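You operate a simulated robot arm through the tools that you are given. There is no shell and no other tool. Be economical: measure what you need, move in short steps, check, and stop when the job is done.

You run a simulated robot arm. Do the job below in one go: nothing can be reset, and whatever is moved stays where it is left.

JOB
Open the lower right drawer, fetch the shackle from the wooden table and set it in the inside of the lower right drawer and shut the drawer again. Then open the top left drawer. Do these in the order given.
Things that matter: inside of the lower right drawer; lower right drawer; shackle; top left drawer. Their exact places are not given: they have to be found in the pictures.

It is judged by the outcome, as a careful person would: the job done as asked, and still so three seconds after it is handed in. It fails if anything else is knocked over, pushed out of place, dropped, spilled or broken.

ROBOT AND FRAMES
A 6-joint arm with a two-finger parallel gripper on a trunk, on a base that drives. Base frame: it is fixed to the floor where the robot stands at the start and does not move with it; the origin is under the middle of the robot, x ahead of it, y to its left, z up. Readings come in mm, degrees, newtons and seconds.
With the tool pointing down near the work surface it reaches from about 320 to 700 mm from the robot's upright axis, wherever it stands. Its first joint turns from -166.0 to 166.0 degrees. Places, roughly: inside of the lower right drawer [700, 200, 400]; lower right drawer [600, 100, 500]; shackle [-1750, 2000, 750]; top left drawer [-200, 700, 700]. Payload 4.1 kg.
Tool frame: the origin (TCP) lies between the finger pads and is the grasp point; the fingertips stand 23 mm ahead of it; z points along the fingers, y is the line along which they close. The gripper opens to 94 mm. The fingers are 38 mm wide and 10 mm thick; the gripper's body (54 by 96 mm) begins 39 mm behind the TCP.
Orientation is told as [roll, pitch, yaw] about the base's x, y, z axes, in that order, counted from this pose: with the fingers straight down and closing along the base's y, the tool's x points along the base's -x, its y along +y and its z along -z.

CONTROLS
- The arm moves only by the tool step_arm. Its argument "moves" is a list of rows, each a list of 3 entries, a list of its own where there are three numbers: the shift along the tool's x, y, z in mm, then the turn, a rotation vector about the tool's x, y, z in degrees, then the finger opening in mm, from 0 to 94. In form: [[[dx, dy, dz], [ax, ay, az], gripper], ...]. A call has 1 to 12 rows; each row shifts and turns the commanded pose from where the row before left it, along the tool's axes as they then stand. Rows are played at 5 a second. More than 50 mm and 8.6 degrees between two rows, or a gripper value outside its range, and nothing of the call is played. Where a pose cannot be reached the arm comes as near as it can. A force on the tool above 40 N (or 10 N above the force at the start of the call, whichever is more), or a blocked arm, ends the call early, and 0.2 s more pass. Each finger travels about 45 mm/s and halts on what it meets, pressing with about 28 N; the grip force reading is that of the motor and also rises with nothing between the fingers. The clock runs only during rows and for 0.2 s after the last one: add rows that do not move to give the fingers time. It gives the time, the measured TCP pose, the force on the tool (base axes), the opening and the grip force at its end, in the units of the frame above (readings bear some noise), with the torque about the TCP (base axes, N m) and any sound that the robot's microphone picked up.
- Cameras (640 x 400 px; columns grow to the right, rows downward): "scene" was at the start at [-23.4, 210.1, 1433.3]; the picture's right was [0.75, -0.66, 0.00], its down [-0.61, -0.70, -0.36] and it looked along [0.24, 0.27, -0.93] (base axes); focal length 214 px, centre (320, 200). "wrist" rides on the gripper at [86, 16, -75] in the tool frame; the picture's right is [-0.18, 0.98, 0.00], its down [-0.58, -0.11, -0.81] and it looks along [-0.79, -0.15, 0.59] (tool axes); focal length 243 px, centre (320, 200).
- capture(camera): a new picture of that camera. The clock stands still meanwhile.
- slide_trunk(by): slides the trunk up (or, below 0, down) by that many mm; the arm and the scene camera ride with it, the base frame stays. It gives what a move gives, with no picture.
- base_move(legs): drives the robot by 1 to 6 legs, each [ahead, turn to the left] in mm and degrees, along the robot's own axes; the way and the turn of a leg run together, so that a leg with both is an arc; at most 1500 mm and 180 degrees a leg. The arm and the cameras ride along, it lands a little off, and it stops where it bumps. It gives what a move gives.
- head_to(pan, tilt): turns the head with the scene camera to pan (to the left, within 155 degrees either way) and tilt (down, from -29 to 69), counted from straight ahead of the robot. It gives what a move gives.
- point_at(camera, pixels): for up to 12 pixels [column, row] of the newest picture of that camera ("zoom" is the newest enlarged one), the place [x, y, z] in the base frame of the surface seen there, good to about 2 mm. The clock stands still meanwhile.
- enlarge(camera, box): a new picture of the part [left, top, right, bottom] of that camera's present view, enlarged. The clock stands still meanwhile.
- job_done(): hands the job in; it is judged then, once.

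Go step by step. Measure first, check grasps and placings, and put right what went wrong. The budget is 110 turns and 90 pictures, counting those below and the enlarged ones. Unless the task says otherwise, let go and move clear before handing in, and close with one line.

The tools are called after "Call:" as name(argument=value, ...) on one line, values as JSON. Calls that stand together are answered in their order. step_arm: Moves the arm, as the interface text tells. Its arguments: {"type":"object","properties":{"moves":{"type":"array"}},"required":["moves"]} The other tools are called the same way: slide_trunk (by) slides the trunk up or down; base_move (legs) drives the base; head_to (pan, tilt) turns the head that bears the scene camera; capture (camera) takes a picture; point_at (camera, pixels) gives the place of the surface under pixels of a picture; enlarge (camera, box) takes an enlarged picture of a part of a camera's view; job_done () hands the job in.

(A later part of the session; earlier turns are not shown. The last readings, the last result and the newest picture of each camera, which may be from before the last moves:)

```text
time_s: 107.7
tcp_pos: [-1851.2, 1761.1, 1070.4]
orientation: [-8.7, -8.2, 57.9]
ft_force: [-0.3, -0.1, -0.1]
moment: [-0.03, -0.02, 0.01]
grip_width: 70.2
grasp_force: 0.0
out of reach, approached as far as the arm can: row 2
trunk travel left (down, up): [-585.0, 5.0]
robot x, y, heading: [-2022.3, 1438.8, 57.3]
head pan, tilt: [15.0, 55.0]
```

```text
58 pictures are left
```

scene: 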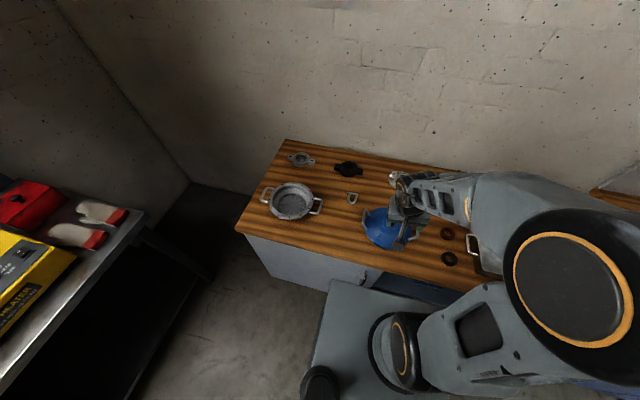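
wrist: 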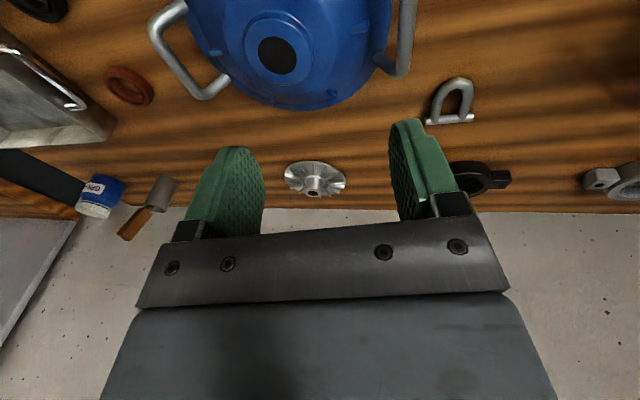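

Single-axis tests will show which rotation is blocked.

Call:
step_arm(moves=[[[0, 0, 0], [0, 4, 0], 70], [[0, 0, 0], [0, 4, 0], 70], [[0, 0, 0], [0, 0, 0], 70]])

Call:
step_arm(moves=[[[0, 0, 0], [-4, 0, 0], 70], [[0, 0, 0], [-4, 0, 0], 70], [[0, 0, 0], [0, 0, 0], 70]])

Call:
step_arm(moves=[[[0, 0, 0], [0, 0, 8], 70], [[0, 0, 0], [0, 0, 8], 70], [[0, 0, 0], [0, 0, 0], 70]])

```text
time_s: 108.5
tcp_pos: [-1849.3, 1756.1, 1041.0]
orientation: [-10.5, -0.1, 56.9]
ft_force: [-0.3, 0.4, -0.1]
moment: [-0.02, -0.02, 0.02]
grip_width: 69.9
grasp_force: 0.0
out of reach, approached as far as the arm can: row 1, 2
trunk travel left (down, up): [-585.0, 5.0]
robot x, y, heading: [-2022.9, 1439.5, 57.2]
head pan, tilt: [15.0, 55.0]
```

```text
time_s: 109.3
tcp_pos: [-1849.2, 1757.5, 1041.2]
orientation: [-10.7, -0.1, 56.9]
ft_force: [-0.3, 0.3, 0.3]
moment: [-0.02, 0.0, -0.02]
grip_width: 70.0
grasp_force: 0.0
out of reach, approached as far as the arm can: row 1, 2
trunk travel left (down, up): [-585.0, 5.0]
robot x, y, heading: [-2022.1, 1440.7, 57.0]
head pan, tilt: [15.0, 55.0]
```

```text
time_s: 110.1
tcp_pos: [-1848.8, 1755.3, 1042.0]
orientation: [-10.1, -3.0, 41.2]
ft_force: [-0.3, 0.4, 0.1]
moment: [-0.02, -0.02, -0.02]
grip_width: 69.9
grasp_force: 0.0
trunk travel left (down, up): [-585.0, 5.0]
robot x, y, heading: [-2021.2, 1438.5, 57.1]
head pan, tilt: [15.0, 55.0]
```

The sideways tilt is a wrist-joint limit: the wrist got flipped while pitching up. I'll back off and unwind it by swinging the fingers to the right, then forward, then down.

Call:
base_move(legs=[[-350, 0]])

Call:
step_arm(moves=[[[0, 0, 0], [0, 0, -8], 70], [[0, 0, 0], [0, 0, -8], 70], [[0, 0, 0], [8.5, 0, 0], 70], [[0, 0, 0], [8.5, 0, 0], 70], [[0, 0, 0], [8.5, 0, 0], 70], [[0, 0, 0], [8.5, 0, 0], 70], [[0, 0, 0], [8.5, 0, 0], 70], [[0, 0, 0], [8.5, 0, 0], 70], [[0, 0, 0], [8.5, 0, 0], 70], [[0, 0, 0], [8.5, 0, 0], 70], [[0, 0, 0], [8.5, 0, 0], 70]])

```text
time_s: 112.4
tcp_pos: [-2038.5, 1463.1, 1041.8]
orientation: [-10.2, -3.1, 41.4]
ft_force: [0.4, -0.2, -1.2]
moment: [0.03, -0.01, -0.01]
grip_width: 70.0
grasp_force: 0.1
trunk travel left (down, up): [-585.0, 5.0]
robot x, y, heading: [-2213.5, 1145.0, 57.5]
head pan, tilt: [15.0, 55.0]
```

```text
time_s: 114.8
tcp_pos: [-2039.3, 1465.0, 1041.4]
orientation: [-87.2, -0.2, 57.2]
ft_force: [-0.6, 0.4, 1.1]
moment: [0.01, 0.0, 0.01]
grip_width: 69.8
grasp_force: 0.0
trunk travel left (down, up): [-585.0, 5.0]
robot x, y, heading: [-2207.0, 1145.1, 57.3]
head pan, tilt: [15.0, 55.0]
```

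The swing right worked without limits. Now I'll swing forward, easing the TCP outward.

Call:
step_arm(moves=[[[-15, 0, 0], [0, -8.5, 0], 70], [[-15, 0, 2], [0, -8.5, 0], 70], [[-15, 0, 5], [0, -8.5, 0], 70], [[-13, 0, 8], [0, -8.5, 0], 70], [[-11, 0, 10], [0, -8.5, 0], 70], [[-10, 0, 12], [0, -8.5, 0], 70], [[-8, 0, 13], [0, -8.5, 0], 70], [[-5, 0, 15], [0, -8.5, 0], 70], [[-2, 0, 15], [0, -8.5, 0], 70], [[0, 0, 15], [0, -8.5, 0], 70], [[0, 0, 0], [0, -5, 0], 70]])

```text
time_s: 117.2
tcp_pos: [-1940.3, 1579.7, 1041.1]
orientation: [-90.3, -3.0, 147.2]
ft_force: [-0.8, -0.9, 0.5]
moment: [-0.01, -0.02, -0.01]
grip_width: 70.1
grasp_force: 0.0
trunk travel left (down, up): [-585.0, 5.0]
robot x, y, heading: [-2211.0, 1146.3, 57.6]
head pan, tilt: [15.0, 55.0]
```

No limits hit. Now I'll pitch down in the arm's plane.

Call:
step_arm(moves=[[[0, 0, 0], [-8.5, 0, 0], 70], [[0, 0, 0], [-8.5, 0, 0], 70], [[0, 0, 0], [-8.5, 0, 0], 70], [[0, 0, 0], [-8.5, 0, 0], 70], [[0, 0, 0], [-8.5, 0, 0], 70], [[0, 0, 0], [-8.5, 0, 0], 70], [[0, 0, 0], [-8.5, 0, 0], 70], [[0, 0, 0], [-8.5, 0, 0], 70], [[0, 0, 0], [-8.5, 0, 0], 70], [[0, 0, 0], [-8.5, 0, 0], 70], [[0, 0, 0], [-5, 0, 0], 70]])

```text
time_s: 119.6
tcp_pos: [-1940.0, 1580.1, 1040.7]
orientation: [-0.1, -2.9, 147.2]
ft_force: [-0.2, -0.7, 0.0]
moment: [0.01, 0.01, 0.03]
grip_width: 70.0
grasp_force: 0.1
out of reach, approached as far as the arm can: row 7
trunk travel left (down, up): [-585.0, 5.0]
robot x, y, heading: [-2210.8, 1146.9, 57.6]
head pan, tilt: [15.0, 55.0]
```

The tool is now pointing down properly. I'll yaw to 58.7° and remove the 2.9° residual.

Call:
step_arm(moves=[[[0, 0, 0], [0, 2.9, 0], 70], [[0, 0, 0], [0, 0, 8.5], 70], [[0, 0, 0], [0, 0, 8.5], 70], [[0, 0, 0], [0, 0, 8.5], 70], [[0, 0, 0], [0, 0, 8.5], 70], [[0, 0, 0], [0, 0, 8.5], 70], [[0, 0, 0], [0, 0, 8.5], 70], [[0, 0, 0], [0, 0, 8.5], 70], [[0, 0, 0], [0, 0, 8.5], 70], [[0, 0, 0], [0, 0, 8.5], 70], [[0, 0, 0], [0, 0, 8.5], 70], [[0, 0, 0], [0, 0, 3.5], 70]])

Call:
base_move(legs=[[350, 0]])

```text
time_s: 122.2
tcp_pos: [-1942.1, 1579.4, 1041.5]
orientation: [0.0, -0.2, 58.6]
ft_force: [0.5, 0.3, -0.1]
moment: [0.0, 0.02, 0.0]
grip_width: 69.5
grasp_force: 0.0
trunk travel left (down, up): [-585.0, 5.0]
robot x, y, heading: [-2214.2, 1142.7, 57.6]
head pan, tilt: [15.0, 55.0]
```

```text
time_s: 124.5
tcp_pos: [-1744.4, 1881.9, 1040.3]
orientation: [-0.1, 0.0, 58.4]
ft_force: [0.4, 0.1, -0.3]
moment: [-0.01, 0.0, 0.02]
grip_width: 70.0
grasp_force: 0.1
trunk travel left (down, up): [-585.0, 5.0]
robot x, y, heading: [-2018.2, 1449.6, 57.1]
head pan, tilt: [15.0, 55.0]
```

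Everything is level now. I'll move above the shackle's grasp point (-1860,2042) and descend part way.

Call:
step_arm(moves=[[[-15, 36.5, 0], [0, 0, -2], 70], [[-15.2, 36.5, 0], [0, 0, 0], 70], [[-15, 36.5, 0], [0, 0, 0], 70], [[-15.2, 36.5, 0], [0, 0, 0], 70], [[-15.2, 36.5, 0], [0, 0, 0], 70], [[0, 0, 45], [0, 0, 0], 70], [[0, 0, 45], [0, 0, 0], 70], [[0, 0, 35], [0, 0, 0], 70]])

Call:
capture(camera="wrist")

Call:
capture(camera="scene")

```text
time_s: 126.3
tcp_pos: [-1867.6, 2038.2, 915.7]
orientation: [0.0, -0.2, 60.3]
ft_force: [-0.3, -0.2, -0.7]
moment: [0.0, 0.01, 0.0]
grip_width: 70.0
grasp_force: 0.0
trunk travel left (down, up): [-585.0, 5.0]
robot x, y, heading: [-2014.3, 1447.0, 57.4]
head pan, tilt: [15.0, 55.0]
```

```text
57 pictures are left
```

wrist: 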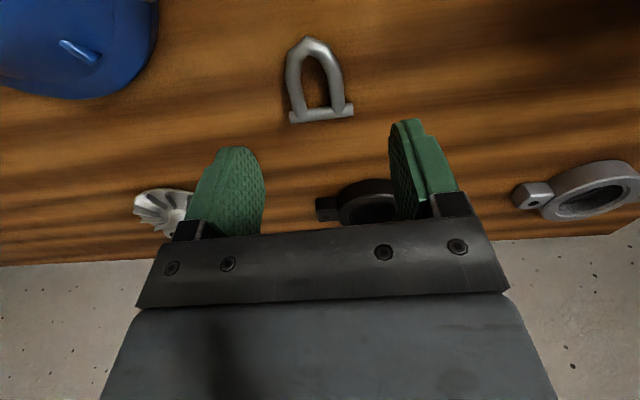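

```text
56 pictures are left
```

scene: 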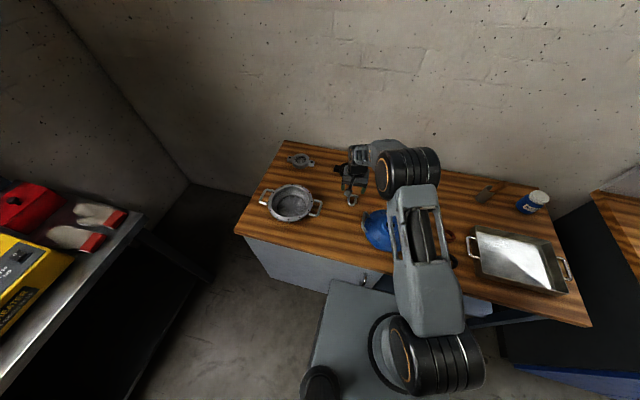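

The shackle sits between the fingers at wrist (320,85). I'll measure it with the wrist camera to centre accurately.

Call:
point_at(camera="wrist", pixels=[[295, 117], [322, 113], [350, 109], [293, 85], [336, 78], [311, 43], [300, 60], [328, 55]])

```text
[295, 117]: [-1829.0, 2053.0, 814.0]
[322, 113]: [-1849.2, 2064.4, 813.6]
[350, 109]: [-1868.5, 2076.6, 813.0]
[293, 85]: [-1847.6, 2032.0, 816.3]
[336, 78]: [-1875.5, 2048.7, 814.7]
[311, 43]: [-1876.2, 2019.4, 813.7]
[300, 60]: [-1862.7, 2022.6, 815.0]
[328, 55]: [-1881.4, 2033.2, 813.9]
```

I'll centre by a few mm, then descend to TCP z≈827, leaving the fingertips just above the wood.

Call:
step_arm(moves=[[[-5.2, -3.5, 0], [0, 0, 1], 70], [[0, 0, 40], [0, 0, 0], 70], [[0, 0, 30], [0, 0, 0], 70], [[0, 0, 12], [0, 0, 0], 70], [[0, 0, 6], [0, 0, 0], 70]])

Call:
capture(camera="wrist")

```text
time_s: 127.5
tcp_pos: [-1861.2, 2040.7, 827.0]
orientation: [0.0, -0.3, 59.5]
ft_force: [-0.2, 0.8, 0.2]
moment: [0.03, 0.04, 0.0]
grip_width: 69.8
grasp_force: 0.1
trunk travel left (down, up): [-585.0, 5.0]
robot x, y, heading: [-2016.2, 1448.0, 57.3]
head pan, tilt: [15.0, 55.0]
```

```text
55 pictures are left
```

wrist: 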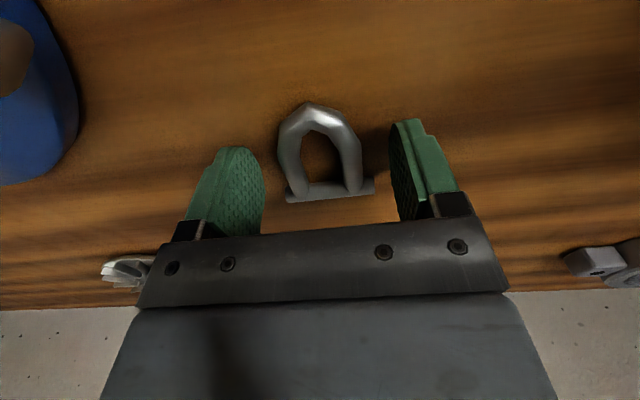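

The shackle is between the fingers, so I'll close.

Call:
step_arm(moves=[[[0, 0, 0], [0, 0, 0], 50], [[0, 0, 0], [0, 0, 0], 30], [[0, 0, 0], [0, 0, 0], 20], [[0, 0, 0], [0, 0, 0], 20], [[0, 0, 0], [0, 0, 0], 20], [[0, 0, 0], [0, 0, 0], 20]])

Call:
capture(camera="wrist")

```text
time_s: 128.9
tcp_pos: [-1860.3, 2040.5, 825.9]
orientation: [0.0, -0.2, 59.3]
ft_force: [-0.4, 0.3, 0.1]
moment: [0.06, -0.02, -0.04]
grip_width: 53.3
grasp_force: 27.9
trunk travel left (down, up): [-585.0, 5.0]
robot x, y, heading: [-2014.4, 1450.0, 57.2]
head pan, tilt: [15.0, 55.0]
```

```text
54 pictures are left
```

wrist: 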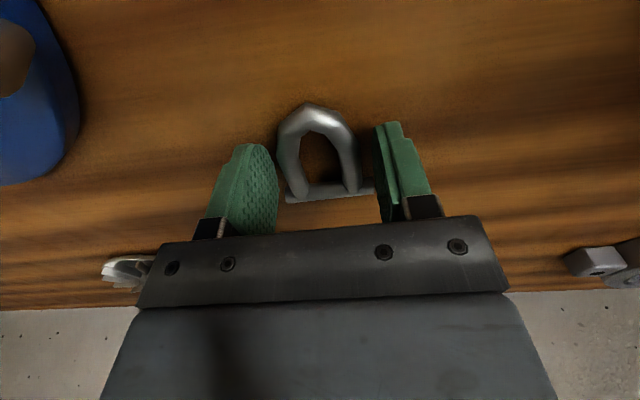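

The fingers caught the pin ends (53 mm) rather than the legs. I'll reopen, shift 9 mm toward the bow and close on the legs for a firmer grip.

Call:
step_arm(moves=[[[0, 0, 0], [0, 0, 0], 70], [[0, 0, 0], [0, 0, 0], 70], [[9, 0, 0], [0, 0, 0], 70], [[0, 0, 0], [0, 0, 0], 50], [[0, 0, 0], [0, 0, 0], 30], [[0, 0, 0], [0, 0, 0], 20], [[0, 0, 0], [0, 0, 0], 20], [[0, 0, 0], [0, 0, 0], 20], [[0, 0, 0], [0, 0, 0], 20]])

Call:
capture(camera="wrist")

```text
time_s: 130.9
tcp_pos: [-1864.6, 2033.0, 826.8]
orientation: [0.1, -0.2, 59.4]
ft_force: [-0.4, 0.3, 0.9]
moment: [0.01, 0.04, -0.01]
grip_width: 53.1
grasp_force: 27.4
trunk travel left (down, up): [-585.0, 5.0]
robot x, y, heading: [-2014.0, 1449.2, 57.2]
head pan, tilt: [15.0, 55.0]
```

```text
53 pictures are left
```

wrist: 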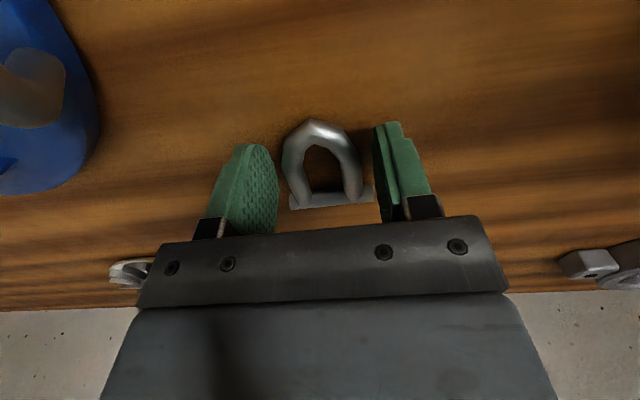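

It still stops at 53 mm, so I'll lift a little and check the hold.

Call:
step_arm(moves=[[[0, 0, -10], [0, 0, 0], 20], [[0, 0, -20], [0, 0, 0], 20], [[0, 0, -30], [0, 0, 0], 20], [[0, 0, 0], [0, 0, 0], 20]])

Call:
capture(camera="wrist")

```text
time_s: 131.9
tcp_pos: [-1864.6, 2034.2, 887.4]
orientation: [0.0, 0.0, 59.4]
ft_force: [-0.2, -0.1, -0.7]
moment: [-0.01, 0.01, 0.01]
grip_width: 53.3
grasp_force: 28.0
trunk travel left (down, up): [-585.0, 5.0]
robot x, y, heading: [-2016.8, 1446.7, 57.2]
head pan, tilt: [15.0, 55.0]
```

```text
52 pictures are left
```

wrist: 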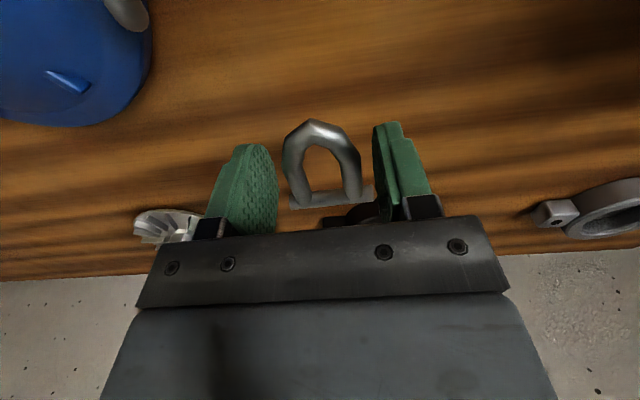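

The shackle is held. I'll raise it, bring the arm back to the front, and back away from the table.

Call:
step_arm(moves=[[[0, 0, -45], [0, 0, 0], 20], [[0, 0, -45], [0, 0, 0], 20], [[0, 0, -45], [0, 0, 0], 20], [[15, -36, 0], [0, 0, 0], 20], [[15, -36, 0], [0, 0, 0], 20], [[15, -36, 0], [0, 0, 0], 20], [[15, -36, 0], [0, 0, 0], 20], [[15, -30, 0], [0, 0, 0], 20]])

Call:
base_move(legs=[[-870, 0], [0, -90], [1450, 0]])

```text
time_s: 133.7
tcp_pos: [-1753.6, 1879.4, 1021.7]
orientation: [-0.1, -0.2, 59.4]
ft_force: [0.3, 0.3, -1.2]
moment: [-0.03, 0.03, 0.0]
grip_width: 53.4
grasp_force: 28.1
trunk travel left (down, up): [-585.0, 5.0]
robot x, y, heading: [-2014.2, 1447.5, 57.2]
head pan, tilt: [15.0, 55.0]
```

```text
time_s: 149.0
tcp_pos: [-761.2, -250.2, 1020.1]
orientation: [0.0, -0.2, -26.8]
ft_force: [-0.6, -0.4, -1.5]
moment: [0.0, 0.03, -0.03]
grip_width: 53.3
grasp_force: 28.0
trunk travel left (down, up): [-585.0, 5.0]
robot x, y, heading: [-1206.3, -17.5, -28.9]
head pan, tilt: [15.0, 55.0]
```

The shackle is still held (53.3 mm). I'll go on to the open drawer.

Call:
base_move(legs=[[0, -4.3], [1415, 0], [0, 90]])

Call:
head_to(pan=0, tilt=50)

Call:
capture(camera="scene")

```text
time_s: 160.4
tcp_pos: [221.2, -343.8, 1020.9]
orientation: [0.1, -0.2, 61.6]
ft_force: [0.9, -0.9, -1.2]
moment: [0.0, -0.02, -0.01]
grip_width: 53.1
grasp_force: 27.8
trunk travel left (down, up): [-585.0, 5.0]
robot x, y, heading: [-23.1, -784.0, 59.5]
head pan, tilt: [15.0, 55.0]
```

```text
time_s: 161.2
tcp_pos: [222.7, -343.3, 1020.5]
orientation: [0.0, -0.2, 61.7]
ft_force: [-0.6, 0.0, -1.2]
moment: [0.0, -0.01, 0.0]
grip_width: 53.4
grasp_force: 27.8
trunk travel left (down, up): [-585.0, 5.0]
robot x, y, heading: [-24.4, -788.0, 59.5]
head pan, tilt: [0.0, 50.0]
```

```text
51 pictures are left
```

scene: 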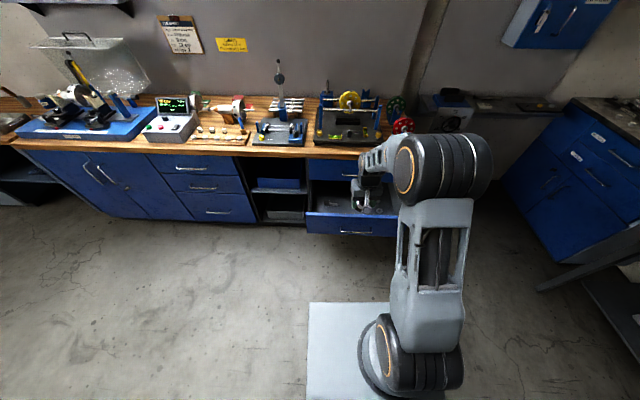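

I'll zoom in on the open drawer to measure its front edge and bottom.

Call:
enlarge(camera="scene", box=[295, 150, 415, 245])

Call:
point_at(camera="zoom", pixels=[[80, 335], [250, 340], [400, 345], [200, 325], [200, 290], [200, 240], [150, 290], [250, 430], [120, 235], [480, 360]])

```text
4.21 times, centred on (355, 198) of scene
```

zoom: 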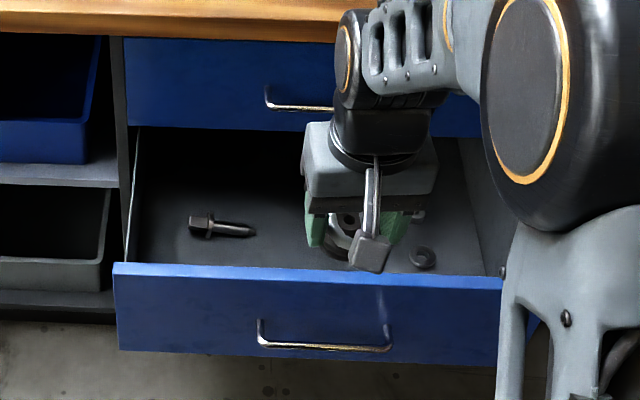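

```text
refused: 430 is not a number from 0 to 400
```

The drawer holds a few loose parts (a bolt at (220,225), nuts near (423,258) and (415,215)). I'll measure, so as to find a free spot.

Call:
point_at(camera="zoom", pixels=[[130, 268], [300, 273], [490, 282], [220, 225], [200, 250], [423, 258], [417, 216], [270, 235], [300, 255], [160, 160], [470, 200], [270, 180]])

```text
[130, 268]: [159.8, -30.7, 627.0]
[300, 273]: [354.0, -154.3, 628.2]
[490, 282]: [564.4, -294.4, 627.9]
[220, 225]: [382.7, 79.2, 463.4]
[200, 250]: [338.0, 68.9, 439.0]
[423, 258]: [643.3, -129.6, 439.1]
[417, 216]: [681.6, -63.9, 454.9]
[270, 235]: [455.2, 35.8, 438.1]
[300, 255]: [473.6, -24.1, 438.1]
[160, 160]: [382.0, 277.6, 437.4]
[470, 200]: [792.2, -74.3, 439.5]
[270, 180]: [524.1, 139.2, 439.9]
```

The drawer floor is at z≈438, its front top at z≈628 and its width spans u 150–633. I'll drive closer with the arm high and rotate the gripper so the wrist camera points sideways, then look down inside.

Call:
base_move(legs=[[0, -2.7], [325, 0]])

Call:
step_arm(moves=[[[0, 0, 0], [0, 0, -8.5], 20], [[0, 0, 0], [0, 0, -8.5], 20], [[0, 0, 0], [0, 0, -8.5], 20], [[0, 0, 0], [0, 0, -8.5], 20], [[0, 0, 0], [0, 0, -8.5], 20], [[0, 0, 0], [0, 0, -8.5], 20], [[0, 0, 0], [0, 0, -8.5], 20], [[0, 0, 0], [0, 0, -8.5], 20], [[0, 0, 0], [0, 0, -8.5], 20], [[0, 0, 0], [0, 0, -8.5], 20]])

Call:
head_to(pan=0, tilt=60)

Call:
capture(camera="scene")

Call:
capture(camera="wrist")

```text
time_s: 163.7
tcp_pos: [423.2, -82.1, 1019.9]
orientation: [0.0, -0.1, 58.8]
ft_force: [-0.3, 0.3, -0.4]
moment: [0.0, 0.05, 0.02]
grip_width: 53.3
grasp_force: 26.9
trunk travel left (down, up): [-585.0, 5.0]
robot x, y, heading: [155.0, -509.2, 56.7]
head pan, tilt: [0.0, 50.0]
```

```text
time_s: 165.9
tcp_pos: [422.6, -82.2, 1021.5]
orientation: [-0.2, 0.1, 144.1]
ft_force: [0.0, -0.2, -1.5]
moment: [0.01, -0.02, 0.0]
grip_width: 53.2
grasp_force: 28.0
trunk travel left (down, up): [-585.0, 5.0]
robot x, y, heading: [155.9, -510.9, 57.0]
head pan, tilt: [0.0, 50.0]
```

```text
time_s: 166.7
tcp_pos: [423.1, -82.5, 1020.9]
orientation: [-0.1, 0.1, 144.0]
ft_force: [0.1, -0.2, -0.7]
moment: [-0.02, -0.02, -0.01]
grip_width: 53.3
grasp_force: 27.6
trunk travel left (down, up): [-585.0, 5.0]
robot x, y, heading: [156.8, -511.1, 56.6]
head pan, tilt: [0.0, 60.0]
```

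```text
49 pictures are left
```

scene: 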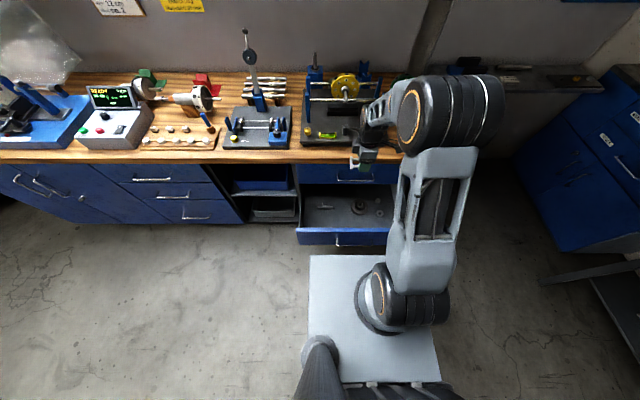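

```text
48 pictures are left
```

wrist: 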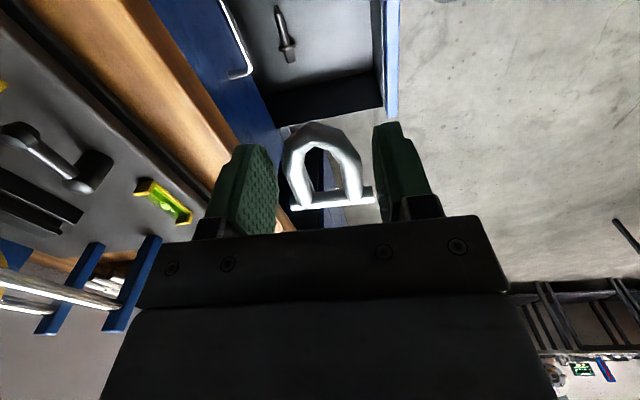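

Call:
enlarge(camera="scene", box=[290, 165, 410, 250])

Call:
point_at(camera="zoom", pixels=[[200, 220], [300, 230], [200, 280], [170, 210], [380, 205], [500, 250], [60, 340], [300, 345], [300, 180]])

```text
4.71 times, centred on (350, 208) of scene
```

zoom: 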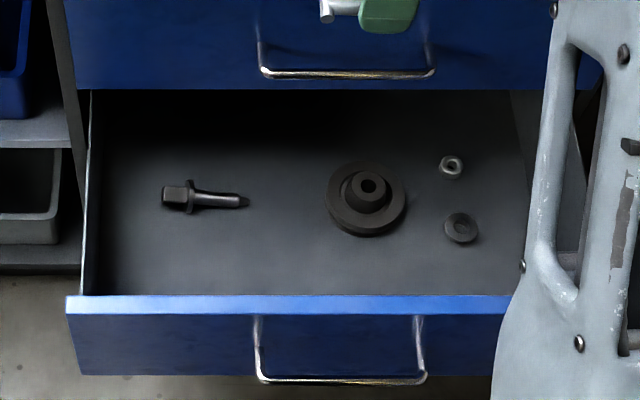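

```text
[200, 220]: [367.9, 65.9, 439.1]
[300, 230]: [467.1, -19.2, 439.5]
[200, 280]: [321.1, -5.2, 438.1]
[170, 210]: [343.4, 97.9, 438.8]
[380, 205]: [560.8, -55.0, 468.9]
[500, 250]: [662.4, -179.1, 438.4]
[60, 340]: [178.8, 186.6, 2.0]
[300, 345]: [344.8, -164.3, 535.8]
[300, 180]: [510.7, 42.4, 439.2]
```

There's free floor between the bolt and the disc near zoom (260,270), which is u≈340, v≈175. Before lowering I'll check how far the wrist and elbow stick out over the bench.

Call:
step_arm(moves=[[[-27, -4, 0], [0, 0, 0], 20], [[-27, -4, 0], [0, 0, 0], 20]])

Call:
enlarge(camera="scene", box=[320, 60, 520, 200])

Call:
point_at(camera="zoom", pixels=[[130, 150], [150, 110], [200, 100], [250, 100], [300, 60], [400, 50], [550, 60], [110, 215], [150, 280]])

```text
time_s: 167.2
tcp_pos: [384.6, -43.9, 1022.1]
orientation: [-0.1, 0.0, 143.8]
ft_force: [-0.7, -0.1, -1.9]
moment: [0.01, 0.02, -0.02]
grip_width: 53.3
grasp_force: 28.4
trunk travel left (down, up): [-585.0, 5.0]
robot x, y, heading: [156.0, -510.2, 56.8]
head pan, tilt: [0.0, 60.0]
```

```text
2.86 times, centred on (420, 130) of scene
```

zoom: 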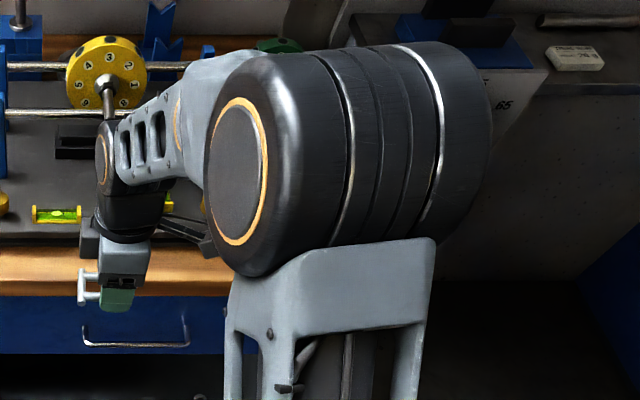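

```text
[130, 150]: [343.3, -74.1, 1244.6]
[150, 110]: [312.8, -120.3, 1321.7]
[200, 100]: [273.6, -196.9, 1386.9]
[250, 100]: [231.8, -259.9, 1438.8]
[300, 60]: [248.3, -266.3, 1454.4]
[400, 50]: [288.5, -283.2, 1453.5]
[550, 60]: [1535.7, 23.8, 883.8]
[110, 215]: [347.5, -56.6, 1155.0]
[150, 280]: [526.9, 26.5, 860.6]
```

All arm links stay behind the TCP, so lowering is safe. I'll lower the trunk.

Call:
slide_trunk(by=-400)

Call:
slide_trunk(by=-130)

Call:
capture(camera="wrist")

```text
time_s: 171.1
tcp_pos: [384.4, -43.3, 621.2]
orientation: [-0.3, 0.0, 143.9]
ft_force: [-0.8, -0.1, -1.3]
moment: [-0.02, 0.0, 0.0]
grip_width: 53.2
grasp_force: 27.8
trunk travel left (down, up): [-185.0, 405.0]
robot x, y, heading: [158.5, -507.8, 56.5]
head pan, tilt: [0.0, 60.0]
```

```text
time_s: 172.7
tcp_pos: [383.6, -44.3, 492.4]
orientation: [-0.2, 0.0, 144.0]
ft_force: [-0.8, -0.2, -1.4]
moment: [-0.02, -0.01, 0.0]
grip_width: 53.5
grasp_force: 28.0
trunk travel left (down, up): [-55.0, 535.0]
robot x, y, heading: [158.3, -511.4, 56.7]
head pan, tilt: [0.0, 60.0]
```

```text
45 pictures are left
```

wrist: 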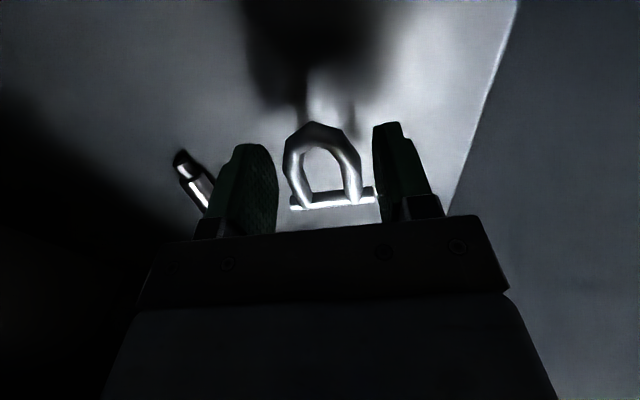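

The shackle is above bare floor, with the bolt tip off to the side at (185,170). I'll lower the last 26 mm.

Call:
point_at(camera="wrist", pixels=[[181, 165], [205, 205], [320, 160], [450, 150]])

Call:
step_arm(moves=[[[0, 0, 15], [0, 0, 0], 20], [[0, 0, 8], [0, 0, 0], 20], [[0, 0, 3], [0, 0, 0], 20]])

```text
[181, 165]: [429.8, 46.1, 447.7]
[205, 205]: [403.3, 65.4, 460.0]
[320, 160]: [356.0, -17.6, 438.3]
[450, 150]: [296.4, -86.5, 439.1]
```

```text
time_s: 173.5
tcp_pos: [382.7, -43.8, 466.0]
orientation: [-0.2, 0.0, 143.9]
ft_force: [-0.1, 0.3, -1.9]
moment: [-0.02, 0.0, -0.01]
grip_width: 53.2
grasp_force: 27.7
trunk travel left (down, up): [-55.0, 535.0]
robot x, y, heading: [155.4, -513.7, 57.0]
head pan, tilt: [0.0, 60.0]
```

I'll lower 2 mm more, open, and rise.

Call:
step_arm(moves=[[[0, 0, 2], [0, 0, 0], 20], [[0, 0, 0], [0, 0, 0], 60], [[0, 0, 0], [0, 0, 0], 70], [[0, 0, 0], [0, 0, 0], 70], [[0, 0, -20], [0, 0, 0], 70], [[0, 0, -40], [0, 0, 0], 70]])

Call:
capture(camera="wrist")

```text
time_s: 174.9
tcp_pos: [384.6, -45.1, 523.8]
orientation: [-0.2, 0.0, 143.9]
ft_force: [0.3, 0.0, 0.1]
moment: [0.0, -0.01, 0.01]
grip_width: 69.9
grasp_force: 0.1
trunk travel left (down, up): [-55.0, 535.0]
robot x, y, heading: [156.5, -510.2, 57.0]
head pan, tilt: [0.0, 60.0]
```

```text
44 pictures are left
```

wrist: 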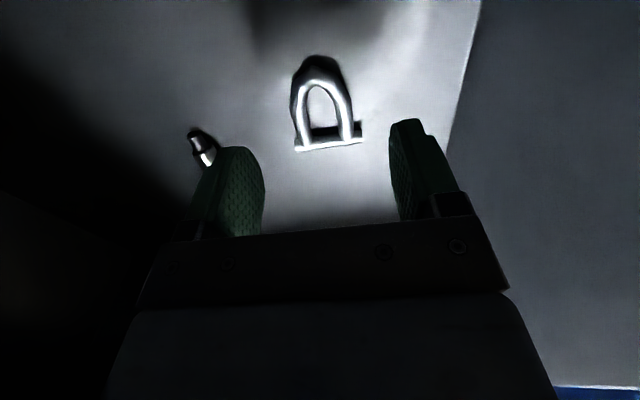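

The shackle rests flat on the drawer floor. I'll rise out, back off, and pitch the gripper to horizontal.

Call:
slide_trunk(by=300)

Call:
base_move(legs=[[-350, 0]])

Call:
step_arm(moves=[[[0, 0, 0], [8.5, 0, 0], 50], [[0, 0, 0], [8.5, 0, 0], 50], [[0, 0, 0], [8.5, 0, 0], 50], [[0, 0, 0], [8.5, 0, 0], 20], [[0, 0, 0], [8.5, 0, 0], 0], [[0, 0, 0], [8.5, 0, 0], 0], [[0, 0, 0], [8.5, 0, 0], 0], [[0, 0, 0], [8.5, 0, 0], 0], [[0, 0, 0], [8.5, 0, 0], 0], [[0, 0, 0], [8.5, 0, 0], 0], [[0, 0, 0], [5, 0, 0], 0]])

Call:
capture(camera="scene")

```text
time_s: 177.9
tcp_pos: [385.1, -45.5, 824.2]
orientation: [-0.2, -0.1, 143.8]
ft_force: [0.5, 0.0, 0.1]
moment: [0.05, -0.04, -0.02]
grip_width: 70.1
grasp_force: 0.0
trunk travel left (down, up): [-355.0, 235.0]
robot x, y, heading: [156.7, -510.5, 56.9]
head pan, tilt: [0.0, 60.0]
```

```text
time_s: 180.1
tcp_pos: [194.2, -333.8, 824.4]
orientation: [-0.2, 0.0, 144.2]
ft_force: [0.3, 0.1, 0.0]
moment: [0.0, -0.03, 0.02]
grip_width: 69.9
grasp_force: 0.1
trunk travel left (down, up): [-355.0, 235.0]
robot x, y, heading: [-32.6, -800.4, 56.9]
head pan, tilt: [0.0, 60.0]
```

```text
time_s: 182.5
tcp_pos: [195.8, -336.0, 822.1]
orientation: [-86.4, 0.9, 143.5]
ft_force: [-0.2, 0.1, 0.1]
moment: [0.0, 0.02, 0.01]
grip_width: 0.0
grasp_force: 28.4
out of reach, approached as far as the arm can: row 5
trunk travel left (down, up): [-355.0, 235.0]
robot x, y, heading: [-32.5, -799.5, 56.9]
head pan, tilt: [0.0, 60.0]
```

```text
43 pictures are left
```

scene: 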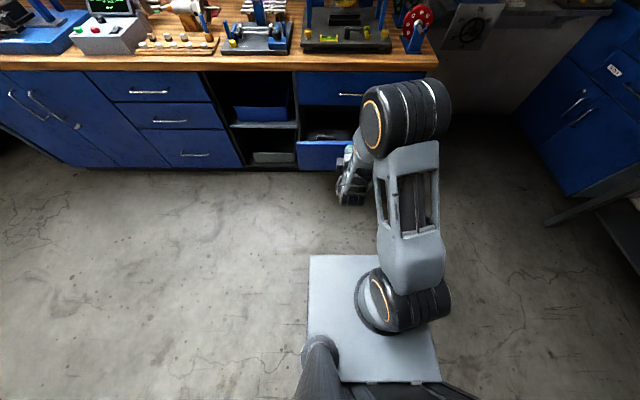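

I'll fine-align the tool to heading 56.75° and level it, centre it on the drawer, and lower to z≈585 (above the handle).

Call:
step_arm(moves=[[[0, 0, 0], [3.6, -3.2, 0], 0], [[22, 0, 0], [0, 0, 0], 0], [[21, 0, 0], [0, 0, 0], 0]])

Call:
slide_trunk(by=-237)

Call:
base_move(legs=[[175, 0]])

Call:
head_to(pan=0, tilt=45)

Call:
capture(camera="scene")

```text
time_s: 183.3
tcp_pos: [183.2, -336.9, 824.2]
orientation: [-90.0, 0.9, 146.3]
ft_force: [-0.2, 0.8, 0.2]
moment: [0.0, 0.02, -0.03]
grip_width: 0.0
grasp_force: 28.2
out of reach, approached as far as the arm can: row 1, 2, 3
trunk travel left (down, up): [-355.0, 235.0]
robot x, y, heading: [-31.9, -803.8, 56.8]
head pan, tilt: [0.0, 60.0]
```

```text
time_s: 185.8
tcp_pos: [183.4, -337.2, 587.2]
orientation: [-90.0, 0.8, 146.4]
ft_force: [0.4, 0.6, 0.2]
moment: [-0.01, 0.0, 0.0]
grip_width: 0.0
grasp_force: 28.0
trunk travel left (down, up): [-118.0, 472.0]
robot x, y, heading: [-32.9, -799.6, 57.3]
head pan, tilt: [0.0, 60.0]
```

```text
time_s: 187.3
tcp_pos: [278.2, -191.9, 588.2]
orientation: [-90.0, 0.9, 146.3]
ft_force: [-0.1, 0.2, -0.6]
moment: [-0.02, -0.02, 0.02]
grip_width: 0.0
grasp_force: 28.0
trunk travel left (down, up): [-118.0, 472.0]
robot x, y, heading: [64.3, -653.9, 57.0]
head pan, tilt: [0.0, 60.0]
```

```text
time_s: 188.0
tcp_pos: [278.8, -192.1, 586.8]
orientation: [-90.1, 0.9, 146.2]
ft_force: [1.3, 1.1, -0.8]
moment: [-0.02, -0.04, -0.02]
grip_width: 0.0
grasp_force: 27.7
trunk travel left (down, up): [-118.0, 472.0]
robot x, y, heading: [64.2, -655.1, 56.6]
head pan, tilt: [0.0, 45.0]
```

```text
42 pictures are left
```

scene: 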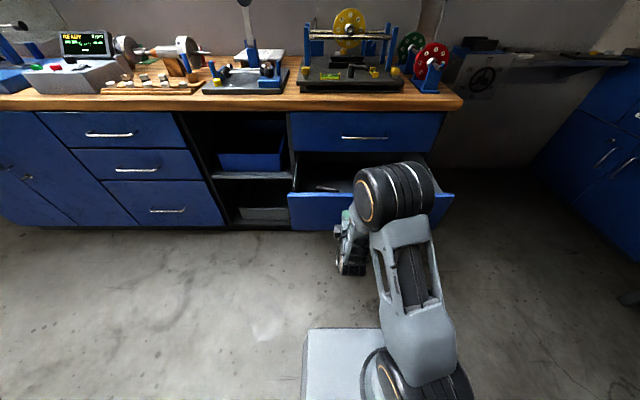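

The tip is about 35 mm short of the drawer face. I'll shift toward the centre and push with the arm.

Call:
step_arm(moves=[[[20, 0, 10], [0, 0, 0], 0], [[25, 0, 10], [0, 0, 0], 0], [[0, 0, 25], [0, 0, 0], 0], [[0, 0, 25], [0, 0, 0], 0], [[0, 0, 25], [0, 0, 0], 0], [[0, 0, 25], [0, 0, 0], 0], [[0, 0, 25], [0, 0, 0], 0], [[0, 0, 25], [0, 0, 0], 0]])

Call:
capture(camera="scene")

```text
time_s: 189.8
tcp_pos: [339.4, -54.3, 588.5]
orientation: [-89.8, 0.9, 145.7]
ft_force: [-0.2, -0.9, 0.4]
moment: [0.03, -0.02, 0.01]
grip_width: 0.1
grasp_force: 28.1
out of reach, approached as far as the arm can: row 1, 2, 3, 4, 5, 6, 7
trunk travel left (down, up): [-118.0, 472.0]
robot x, y, heading: [63.0, -653.4, 57.0]
head pan, tilt: [0.0, 45.0]
```

```text
41 pictures are left
```

scene: 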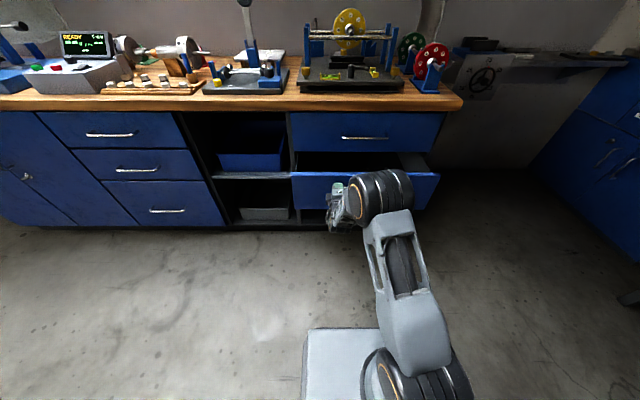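

The drawer is moving in: the tip is at v≈163, and shut is 322. I'll push the rest with the base, slightly short, and finish gently.

Call:
base_move(legs=[[140, 0]])

Call:
step_arm(moves=[[[0, 0, 6], [0, 0, 0], 0], [[0, 0, 6], [0, 0, 0], 0], [[0, 0, 5], [0, 0, 0], 0], [[0, 0, 4], [0, 0, 0], 0]])

Call:
capture(camera="scene")

```text
time_s: 191.2
tcp_pos: [414.1, 58.7, 586.7]
orientation: [-89.9, 0.9, 145.7]
ft_force: [0.1, 0.6, -0.1]
moment: [0.01, -0.03, -0.01]
grip_width: 0.1
grasp_force: 27.9
trunk travel left (down, up): [-118.0, 472.0]
robot x, y, heading: [139.9, -539.8, 57.1]
head pan, tilt: [0.0, 45.0]
```

```text
time_s: 192.2
tcp_pos: [427.3, 76.2, 587.0]
orientation: [-89.7, 0.9, 145.4]
ft_force: [-6.2, -10.9, 1.1]
moment: [0.11, 0.11, 0.21]
grip_width: 0.1
grasp_force: 28.0
trunk travel left (down, up): [-118.0, 472.0]
robot x, y, heading: [139.2, -538.7, 57.0]
head pan, tilt: [0.0, 45.0]
```

```text
40 pictures are left
```

scene: 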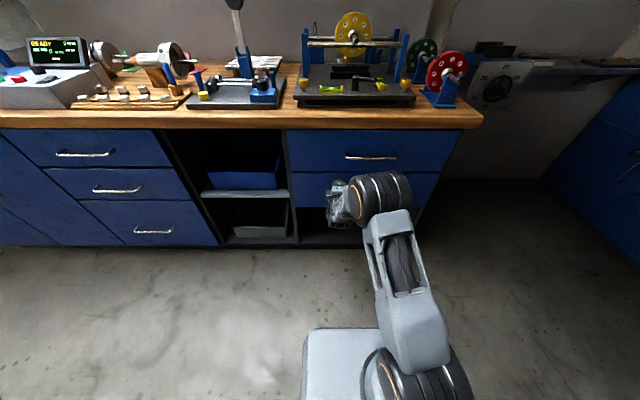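

The tip is at v≈321 and resistance has risen to about 12 N, so it's nearly or fully shut. One more gentle push, then I'll compare against the upper drawer's face.

Call:
step_arm(moves=[[[0, 0, 3], [0, 0, 0], 0], [[0, 0, 3], [0, 0, 0], 0]])

Call:
step_arm(moves=[[[0, 0, -30], [0, 0, 0], 0], [[0, 0, -30], [0, 0, 0], 0]])

Call:
base_move(legs=[[-250, 0]])

Call:
enlarge(camera="scene", box=[260, 90, 480, 230])

```text
time_s: 192.6
tcp_pos: [426.1, 76.7, 587.3]
orientation: [-89.8, 0.9, 145.4]
ft_force: [-7.7, -17.3, 7.4]
moment: [0.23, 0.0, 0.29]
grip_width: 0.1
grasp_force: 27.8
trunk travel left (down, up): [-118.0, 472.0]
robot x, y, heading: [137.8, -541.9, 57.2]
head pan, tilt: [0.0, 45.0]
stopped in row 2: the force on the tool passed its limit at 46 N (the readings are from after the stop); the commanded pose is now the measured one
```

```text
time_s: 193.2
tcp_pos: [391.3, 29.2, 586.3]
orientation: [-89.5, 0.8, 145.5]
ft_force: [-0.8, -0.1, -0.9]
moment: [0.02, 0.02, 0.0]
grip_width: 0.3
grasp_force: 27.8
trunk travel left (down, up): [-118.0, 472.0]
robot x, y, heading: [138.2, -538.8, 57.0]
head pan, tilt: [0.0, 45.0]
```

```text
time_s: 195.0
tcp_pos: [252.4, -177.7, 586.2]
orientation: [-89.6, 0.9, 146.0]
ft_force: [-0.5, -0.1, -0.7]
moment: [0.01, -0.01, 0.03]
grip_width: 0.0
grasp_force: 27.5
trunk travel left (down, up): [-118.0, 472.0]
robot x, y, heading: [2.4, -749.3, 57.5]
head pan, tilt: [0.0, 45.0]
```

```text
2.86 times, centred on (370, 160) of scene
```

zoom: 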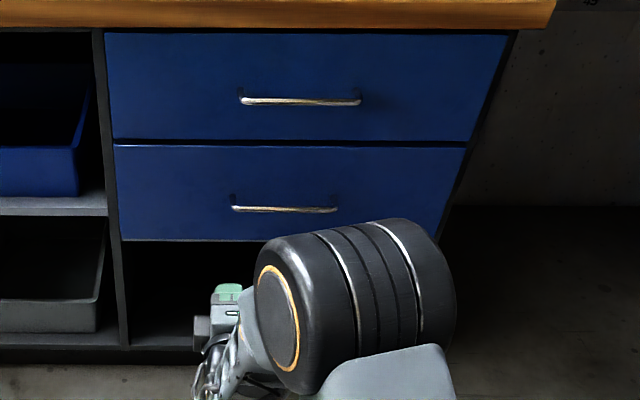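

Call:
point_at(camera="zoom", pixels=[[200, 170], [400, 170], [200, 120], [400, 120], [150, 210], [290, 209]])

```text
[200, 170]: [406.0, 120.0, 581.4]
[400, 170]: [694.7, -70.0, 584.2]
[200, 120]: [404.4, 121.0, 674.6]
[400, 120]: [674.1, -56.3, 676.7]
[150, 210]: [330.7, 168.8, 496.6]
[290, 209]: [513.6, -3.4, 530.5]
```

The lower right drawer is flush (v=322.8 and 322.2). Next is the top left drawer, with its handle at about (-322,545,733). I'll drive left along the bench and raise the trunk.

Call:
base_move(legs=[[0, 89.3], [885, 0], [0, -90]])

Call:
slide_trunk(by=147)

Call:
capture(camera="scene")

```text
time_s: 207.2
tcp_pos: [-469.6, 316.7, 586.5]
orientation: [-89.6, 0.9, 144.8]
ft_force: [0.6, 0.0, 0.2]
moment: [0.0, 0.0, 0.02]
grip_width: 0.0
grasp_force: 28.1
trunk travel left (down, up): [-118.0, 472.0]
robot x, y, heading: [-731.9, -250.2, 56.4]
head pan, tilt: [0.0, 45.0]
```

```text
time_s: 208.9
tcp_pos: [-468.7, 317.0, 733.1]
orientation: [-89.5, 1.0, 144.8]
ft_force: [-0.4, 0.0, -0.2]
moment: [0.01, 0.0, -0.01]
grip_width: 0.2
grasp_force: 28.2
trunk travel left (down, up): [-265.0, 325.0]
robot x, y, heading: [-729.5, -249.9, 56.5]
head pan, tilt: [0.0, 45.0]
```

```text
38 pictures are left
```

scene: 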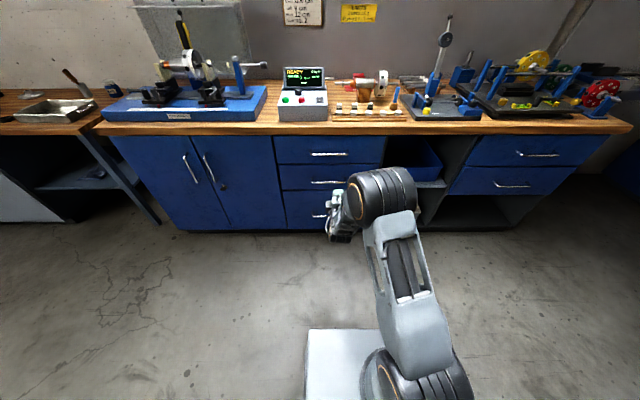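

Call:
enlarge(camera="scene", box=[260, 125, 400, 230])

Call:
point_at(camera="zoom", pixels=[[245, 135], [290, 135], [330, 135], [370, 134], [290, 133], [290, 137], [150, 110], [450, 110], [300, 170]])

```text
3.81 times, centred on (330, 178) of scene
```

zoom: 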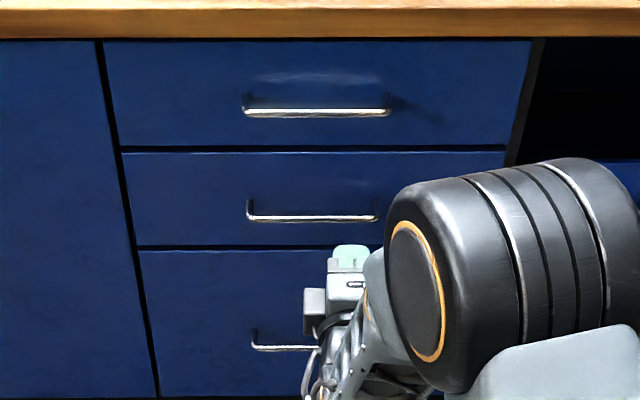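

```text
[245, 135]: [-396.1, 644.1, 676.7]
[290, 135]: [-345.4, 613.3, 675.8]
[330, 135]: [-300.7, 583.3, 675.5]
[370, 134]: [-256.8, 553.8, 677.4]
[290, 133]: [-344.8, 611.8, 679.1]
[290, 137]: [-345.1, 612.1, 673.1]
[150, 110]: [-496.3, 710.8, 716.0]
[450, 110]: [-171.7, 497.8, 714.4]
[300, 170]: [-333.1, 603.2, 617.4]
```

Call:
point_at(camera="zoom", pixels=[[260, 113], [290, 113], [316, 113], [345, 113], [375, 112]])

```text
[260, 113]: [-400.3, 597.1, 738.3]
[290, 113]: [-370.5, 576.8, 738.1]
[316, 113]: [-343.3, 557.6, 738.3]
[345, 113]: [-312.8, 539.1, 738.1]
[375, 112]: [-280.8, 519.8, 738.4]
```

The bar centre is at about (-341,558), z≈732, v≈280. The TCP is at v≈8, about 25 mm too far right. I'll open the fingers, drive closer, and align.

Call:
base_move(legs=[[195, 0.3]])

Call:
step_arm(moves=[[[-10, 0, 0], [0, -1.9, 0], 80], [[-10, 0, 0], [0, 0, 0], 80], [[0, 0, 0], [0, 0, 0], 80], [[0, 0, 0], [0, 0, 0], 80], [[0, 0, 0], [0, 0, 0], 80]])

Call:
capture(camera="wrist")

Call:
enlarge(camera="scene", box=[240, 120, 420, 240])

```text
time_s: 210.5
tcp_pos: [-362.0, 481.2, 733.5]
orientation: [-89.6, 0.8, 145.0]
ft_force: [0.2, 0.0, 1.0]
moment: [-0.04, 0.0, -0.01]
grip_width: 0.1
grasp_force: 27.8
trunk travel left (down, up): [-265.0, 325.0]
robot x, y, heading: [-624.8, -83.4, 56.4]
head pan, tilt: [0.0, 45.0]
```

```text
time_s: 211.7
tcp_pos: [-378.4, 493.2, 732.1]
orientation: [-89.6, 0.9, 146.7]
ft_force: [-0.4, -0.1, -0.9]
moment: [0.02, 0.0, 0.01]
grip_width: 79.9
grasp_force: 0.0
trunk travel left (down, up): [-265.0, 325.0]
robot x, y, heading: [-622.4, -83.9, 56.2]
head pan, tilt: [0.0, 45.0]
```

```text
36 pictures are left
```

wrist: 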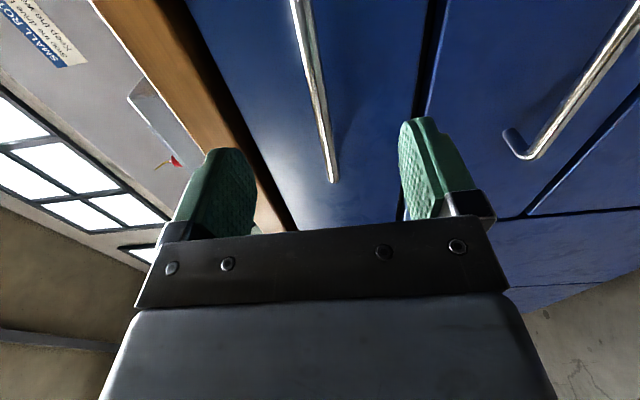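

```text
3.33 times, centred on (330, 180) of scene
```

zoom: 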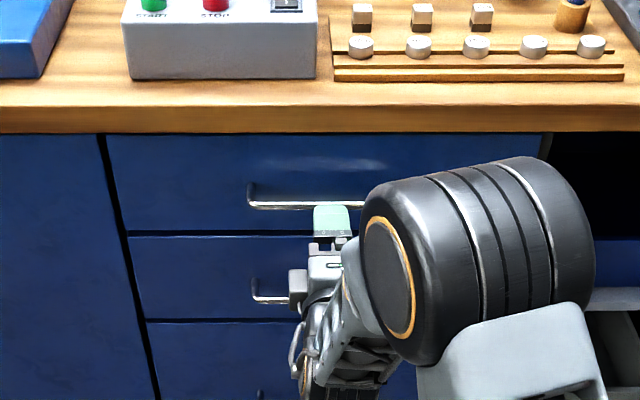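

It's aligned on the bar (u≈-587). I'll advance 69 mm and close.

Call:
step_arm(moves=[[[0, 0, 30], [0, 0, 0], 80], [[0, 0, 25], [0, 0, 0], 80], [[0, 0, 14], [0, 0, 0], 80], [[0, 0, 0], [0, 0, 0], 40], [[0, 0, 0], [0, 0, 0], 20], [[0, 0, 0], [0, 0, 0], 0], [[0, 0, 0], [0, 0, 0], 0], [[0, 0, 0], [0, 0, 0], 0], [[0, 0, 0], [0, 0, 0], 0], [[0, 0, 0], [0, 0, 0], 0]])

```text
time_s: 213.9
tcp_pos: [-341.5, 551.2, 733.5]
orientation: [-89.7, 0.8, 146.8]
ft_force: [0.3, 1.2, 6.0]
moment: [1.0, 1.47, -0.08]
grip_width: 12.2
grasp_force: 44.8
trunk travel left (down, up): [-265.0, 325.0]
robot x, y, heading: [-623.9, -85.4, 56.5]
head pan, tilt: [0.0, 45.0]
```

The bar is gripped at 12.2 mm. I'll pull with the arm.

Call:
step_arm(moves=[[[0, 0, -20], [0, 0, 0], 0], [[0, 0, -30], [0, 0, 0], 0], [[0, 0, -30], [0, 0, 0], 0], [[0, 0, -30], [0, 0, 0], 0]])

Call:
base_move(legs=[[-150, 0]])

Call:
capture(camera="scene")

```text
time_s: 214.9
tcp_pos: [-400.1, 459.9, 733.6]
orientation: [-89.6, 1.0, 147.0]
ft_force: [-8.2, 4.1, 10.0]
moment: [0.93, 1.39, -0.84]
grip_width: 12.1
grasp_force: 44.8
trunk travel left (down, up): [-265.0, 325.0]
robot x, y, heading: [-622.5, -86.1, 56.7]
head pan, tilt: [0.0, 45.0]
```

```text
time_s: 216.3
tcp_pos: [-480.2, 336.0, 733.6]
orientation: [-89.6, 0.9, 146.9]
ft_force: [-5.0, 3.6, 11.9]
moment: [1.09, 1.36, 0.82]
grip_width: 11.9
grasp_force: 44.2
trunk travel left (down, up): [-265.0, 325.0]
robot x, y, heading: [-703.5, -205.8, 56.5]
head pan, tilt: [0.0, 45.0]
```

```text
34 pictures are left
```

scene: 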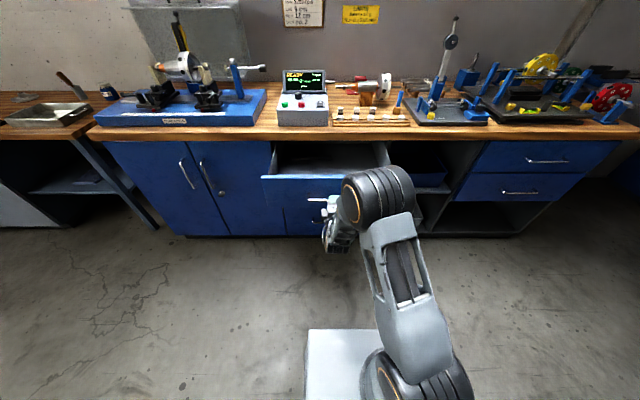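

The top left drawer is about 257 mm open. I'll release the handle and back clear.

Call:
step_arm(moves=[[[0, 0, 0], [0, 0, 0], 30], [[0, 0, 0], [0, 0, 0], 60], [[0, 0, 0], [0, 0, 0], 60], [[0, 0, 0], [0, 0, 0], 60]])

Call:
base_move(legs=[[-300, 0]])

Call:
capture(camera="scene")

```text
time_s: 217.3
tcp_pos: [-480.5, 337.5, 732.1]
orientation: [-89.7, 0.8, 146.9]
ft_force: [-0.6, 0.9, -0.4]
moment: [0.0, -0.01, -0.04]
grip_width: 60.1
grasp_force: 0.1
trunk travel left (down, up): [-265.0, 325.0]
robot x, y, heading: [-704.1, -208.5, 56.6]
head pan, tilt: [0.0, 45.0]
```

```text
time_s: 219.3
tcp_pos: [-646.7, 85.9, 734.4]
orientation: [-89.6, 0.8, 147.0]
ft_force: [-0.2, 0.5, -0.2]
moment: [0.0, 0.04, 0.03]
grip_width: 60.1
grasp_force: 0.0
trunk travel left (down, up): [-265.0, 325.0]
robot x, y, heading: [-867.7, -452.5, 56.7]
head pan, tilt: [0.0, 45.0]
```

```text
33 pictures are left
```

scene: 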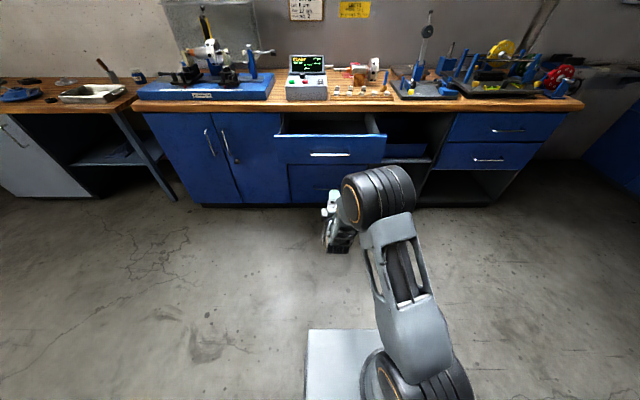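

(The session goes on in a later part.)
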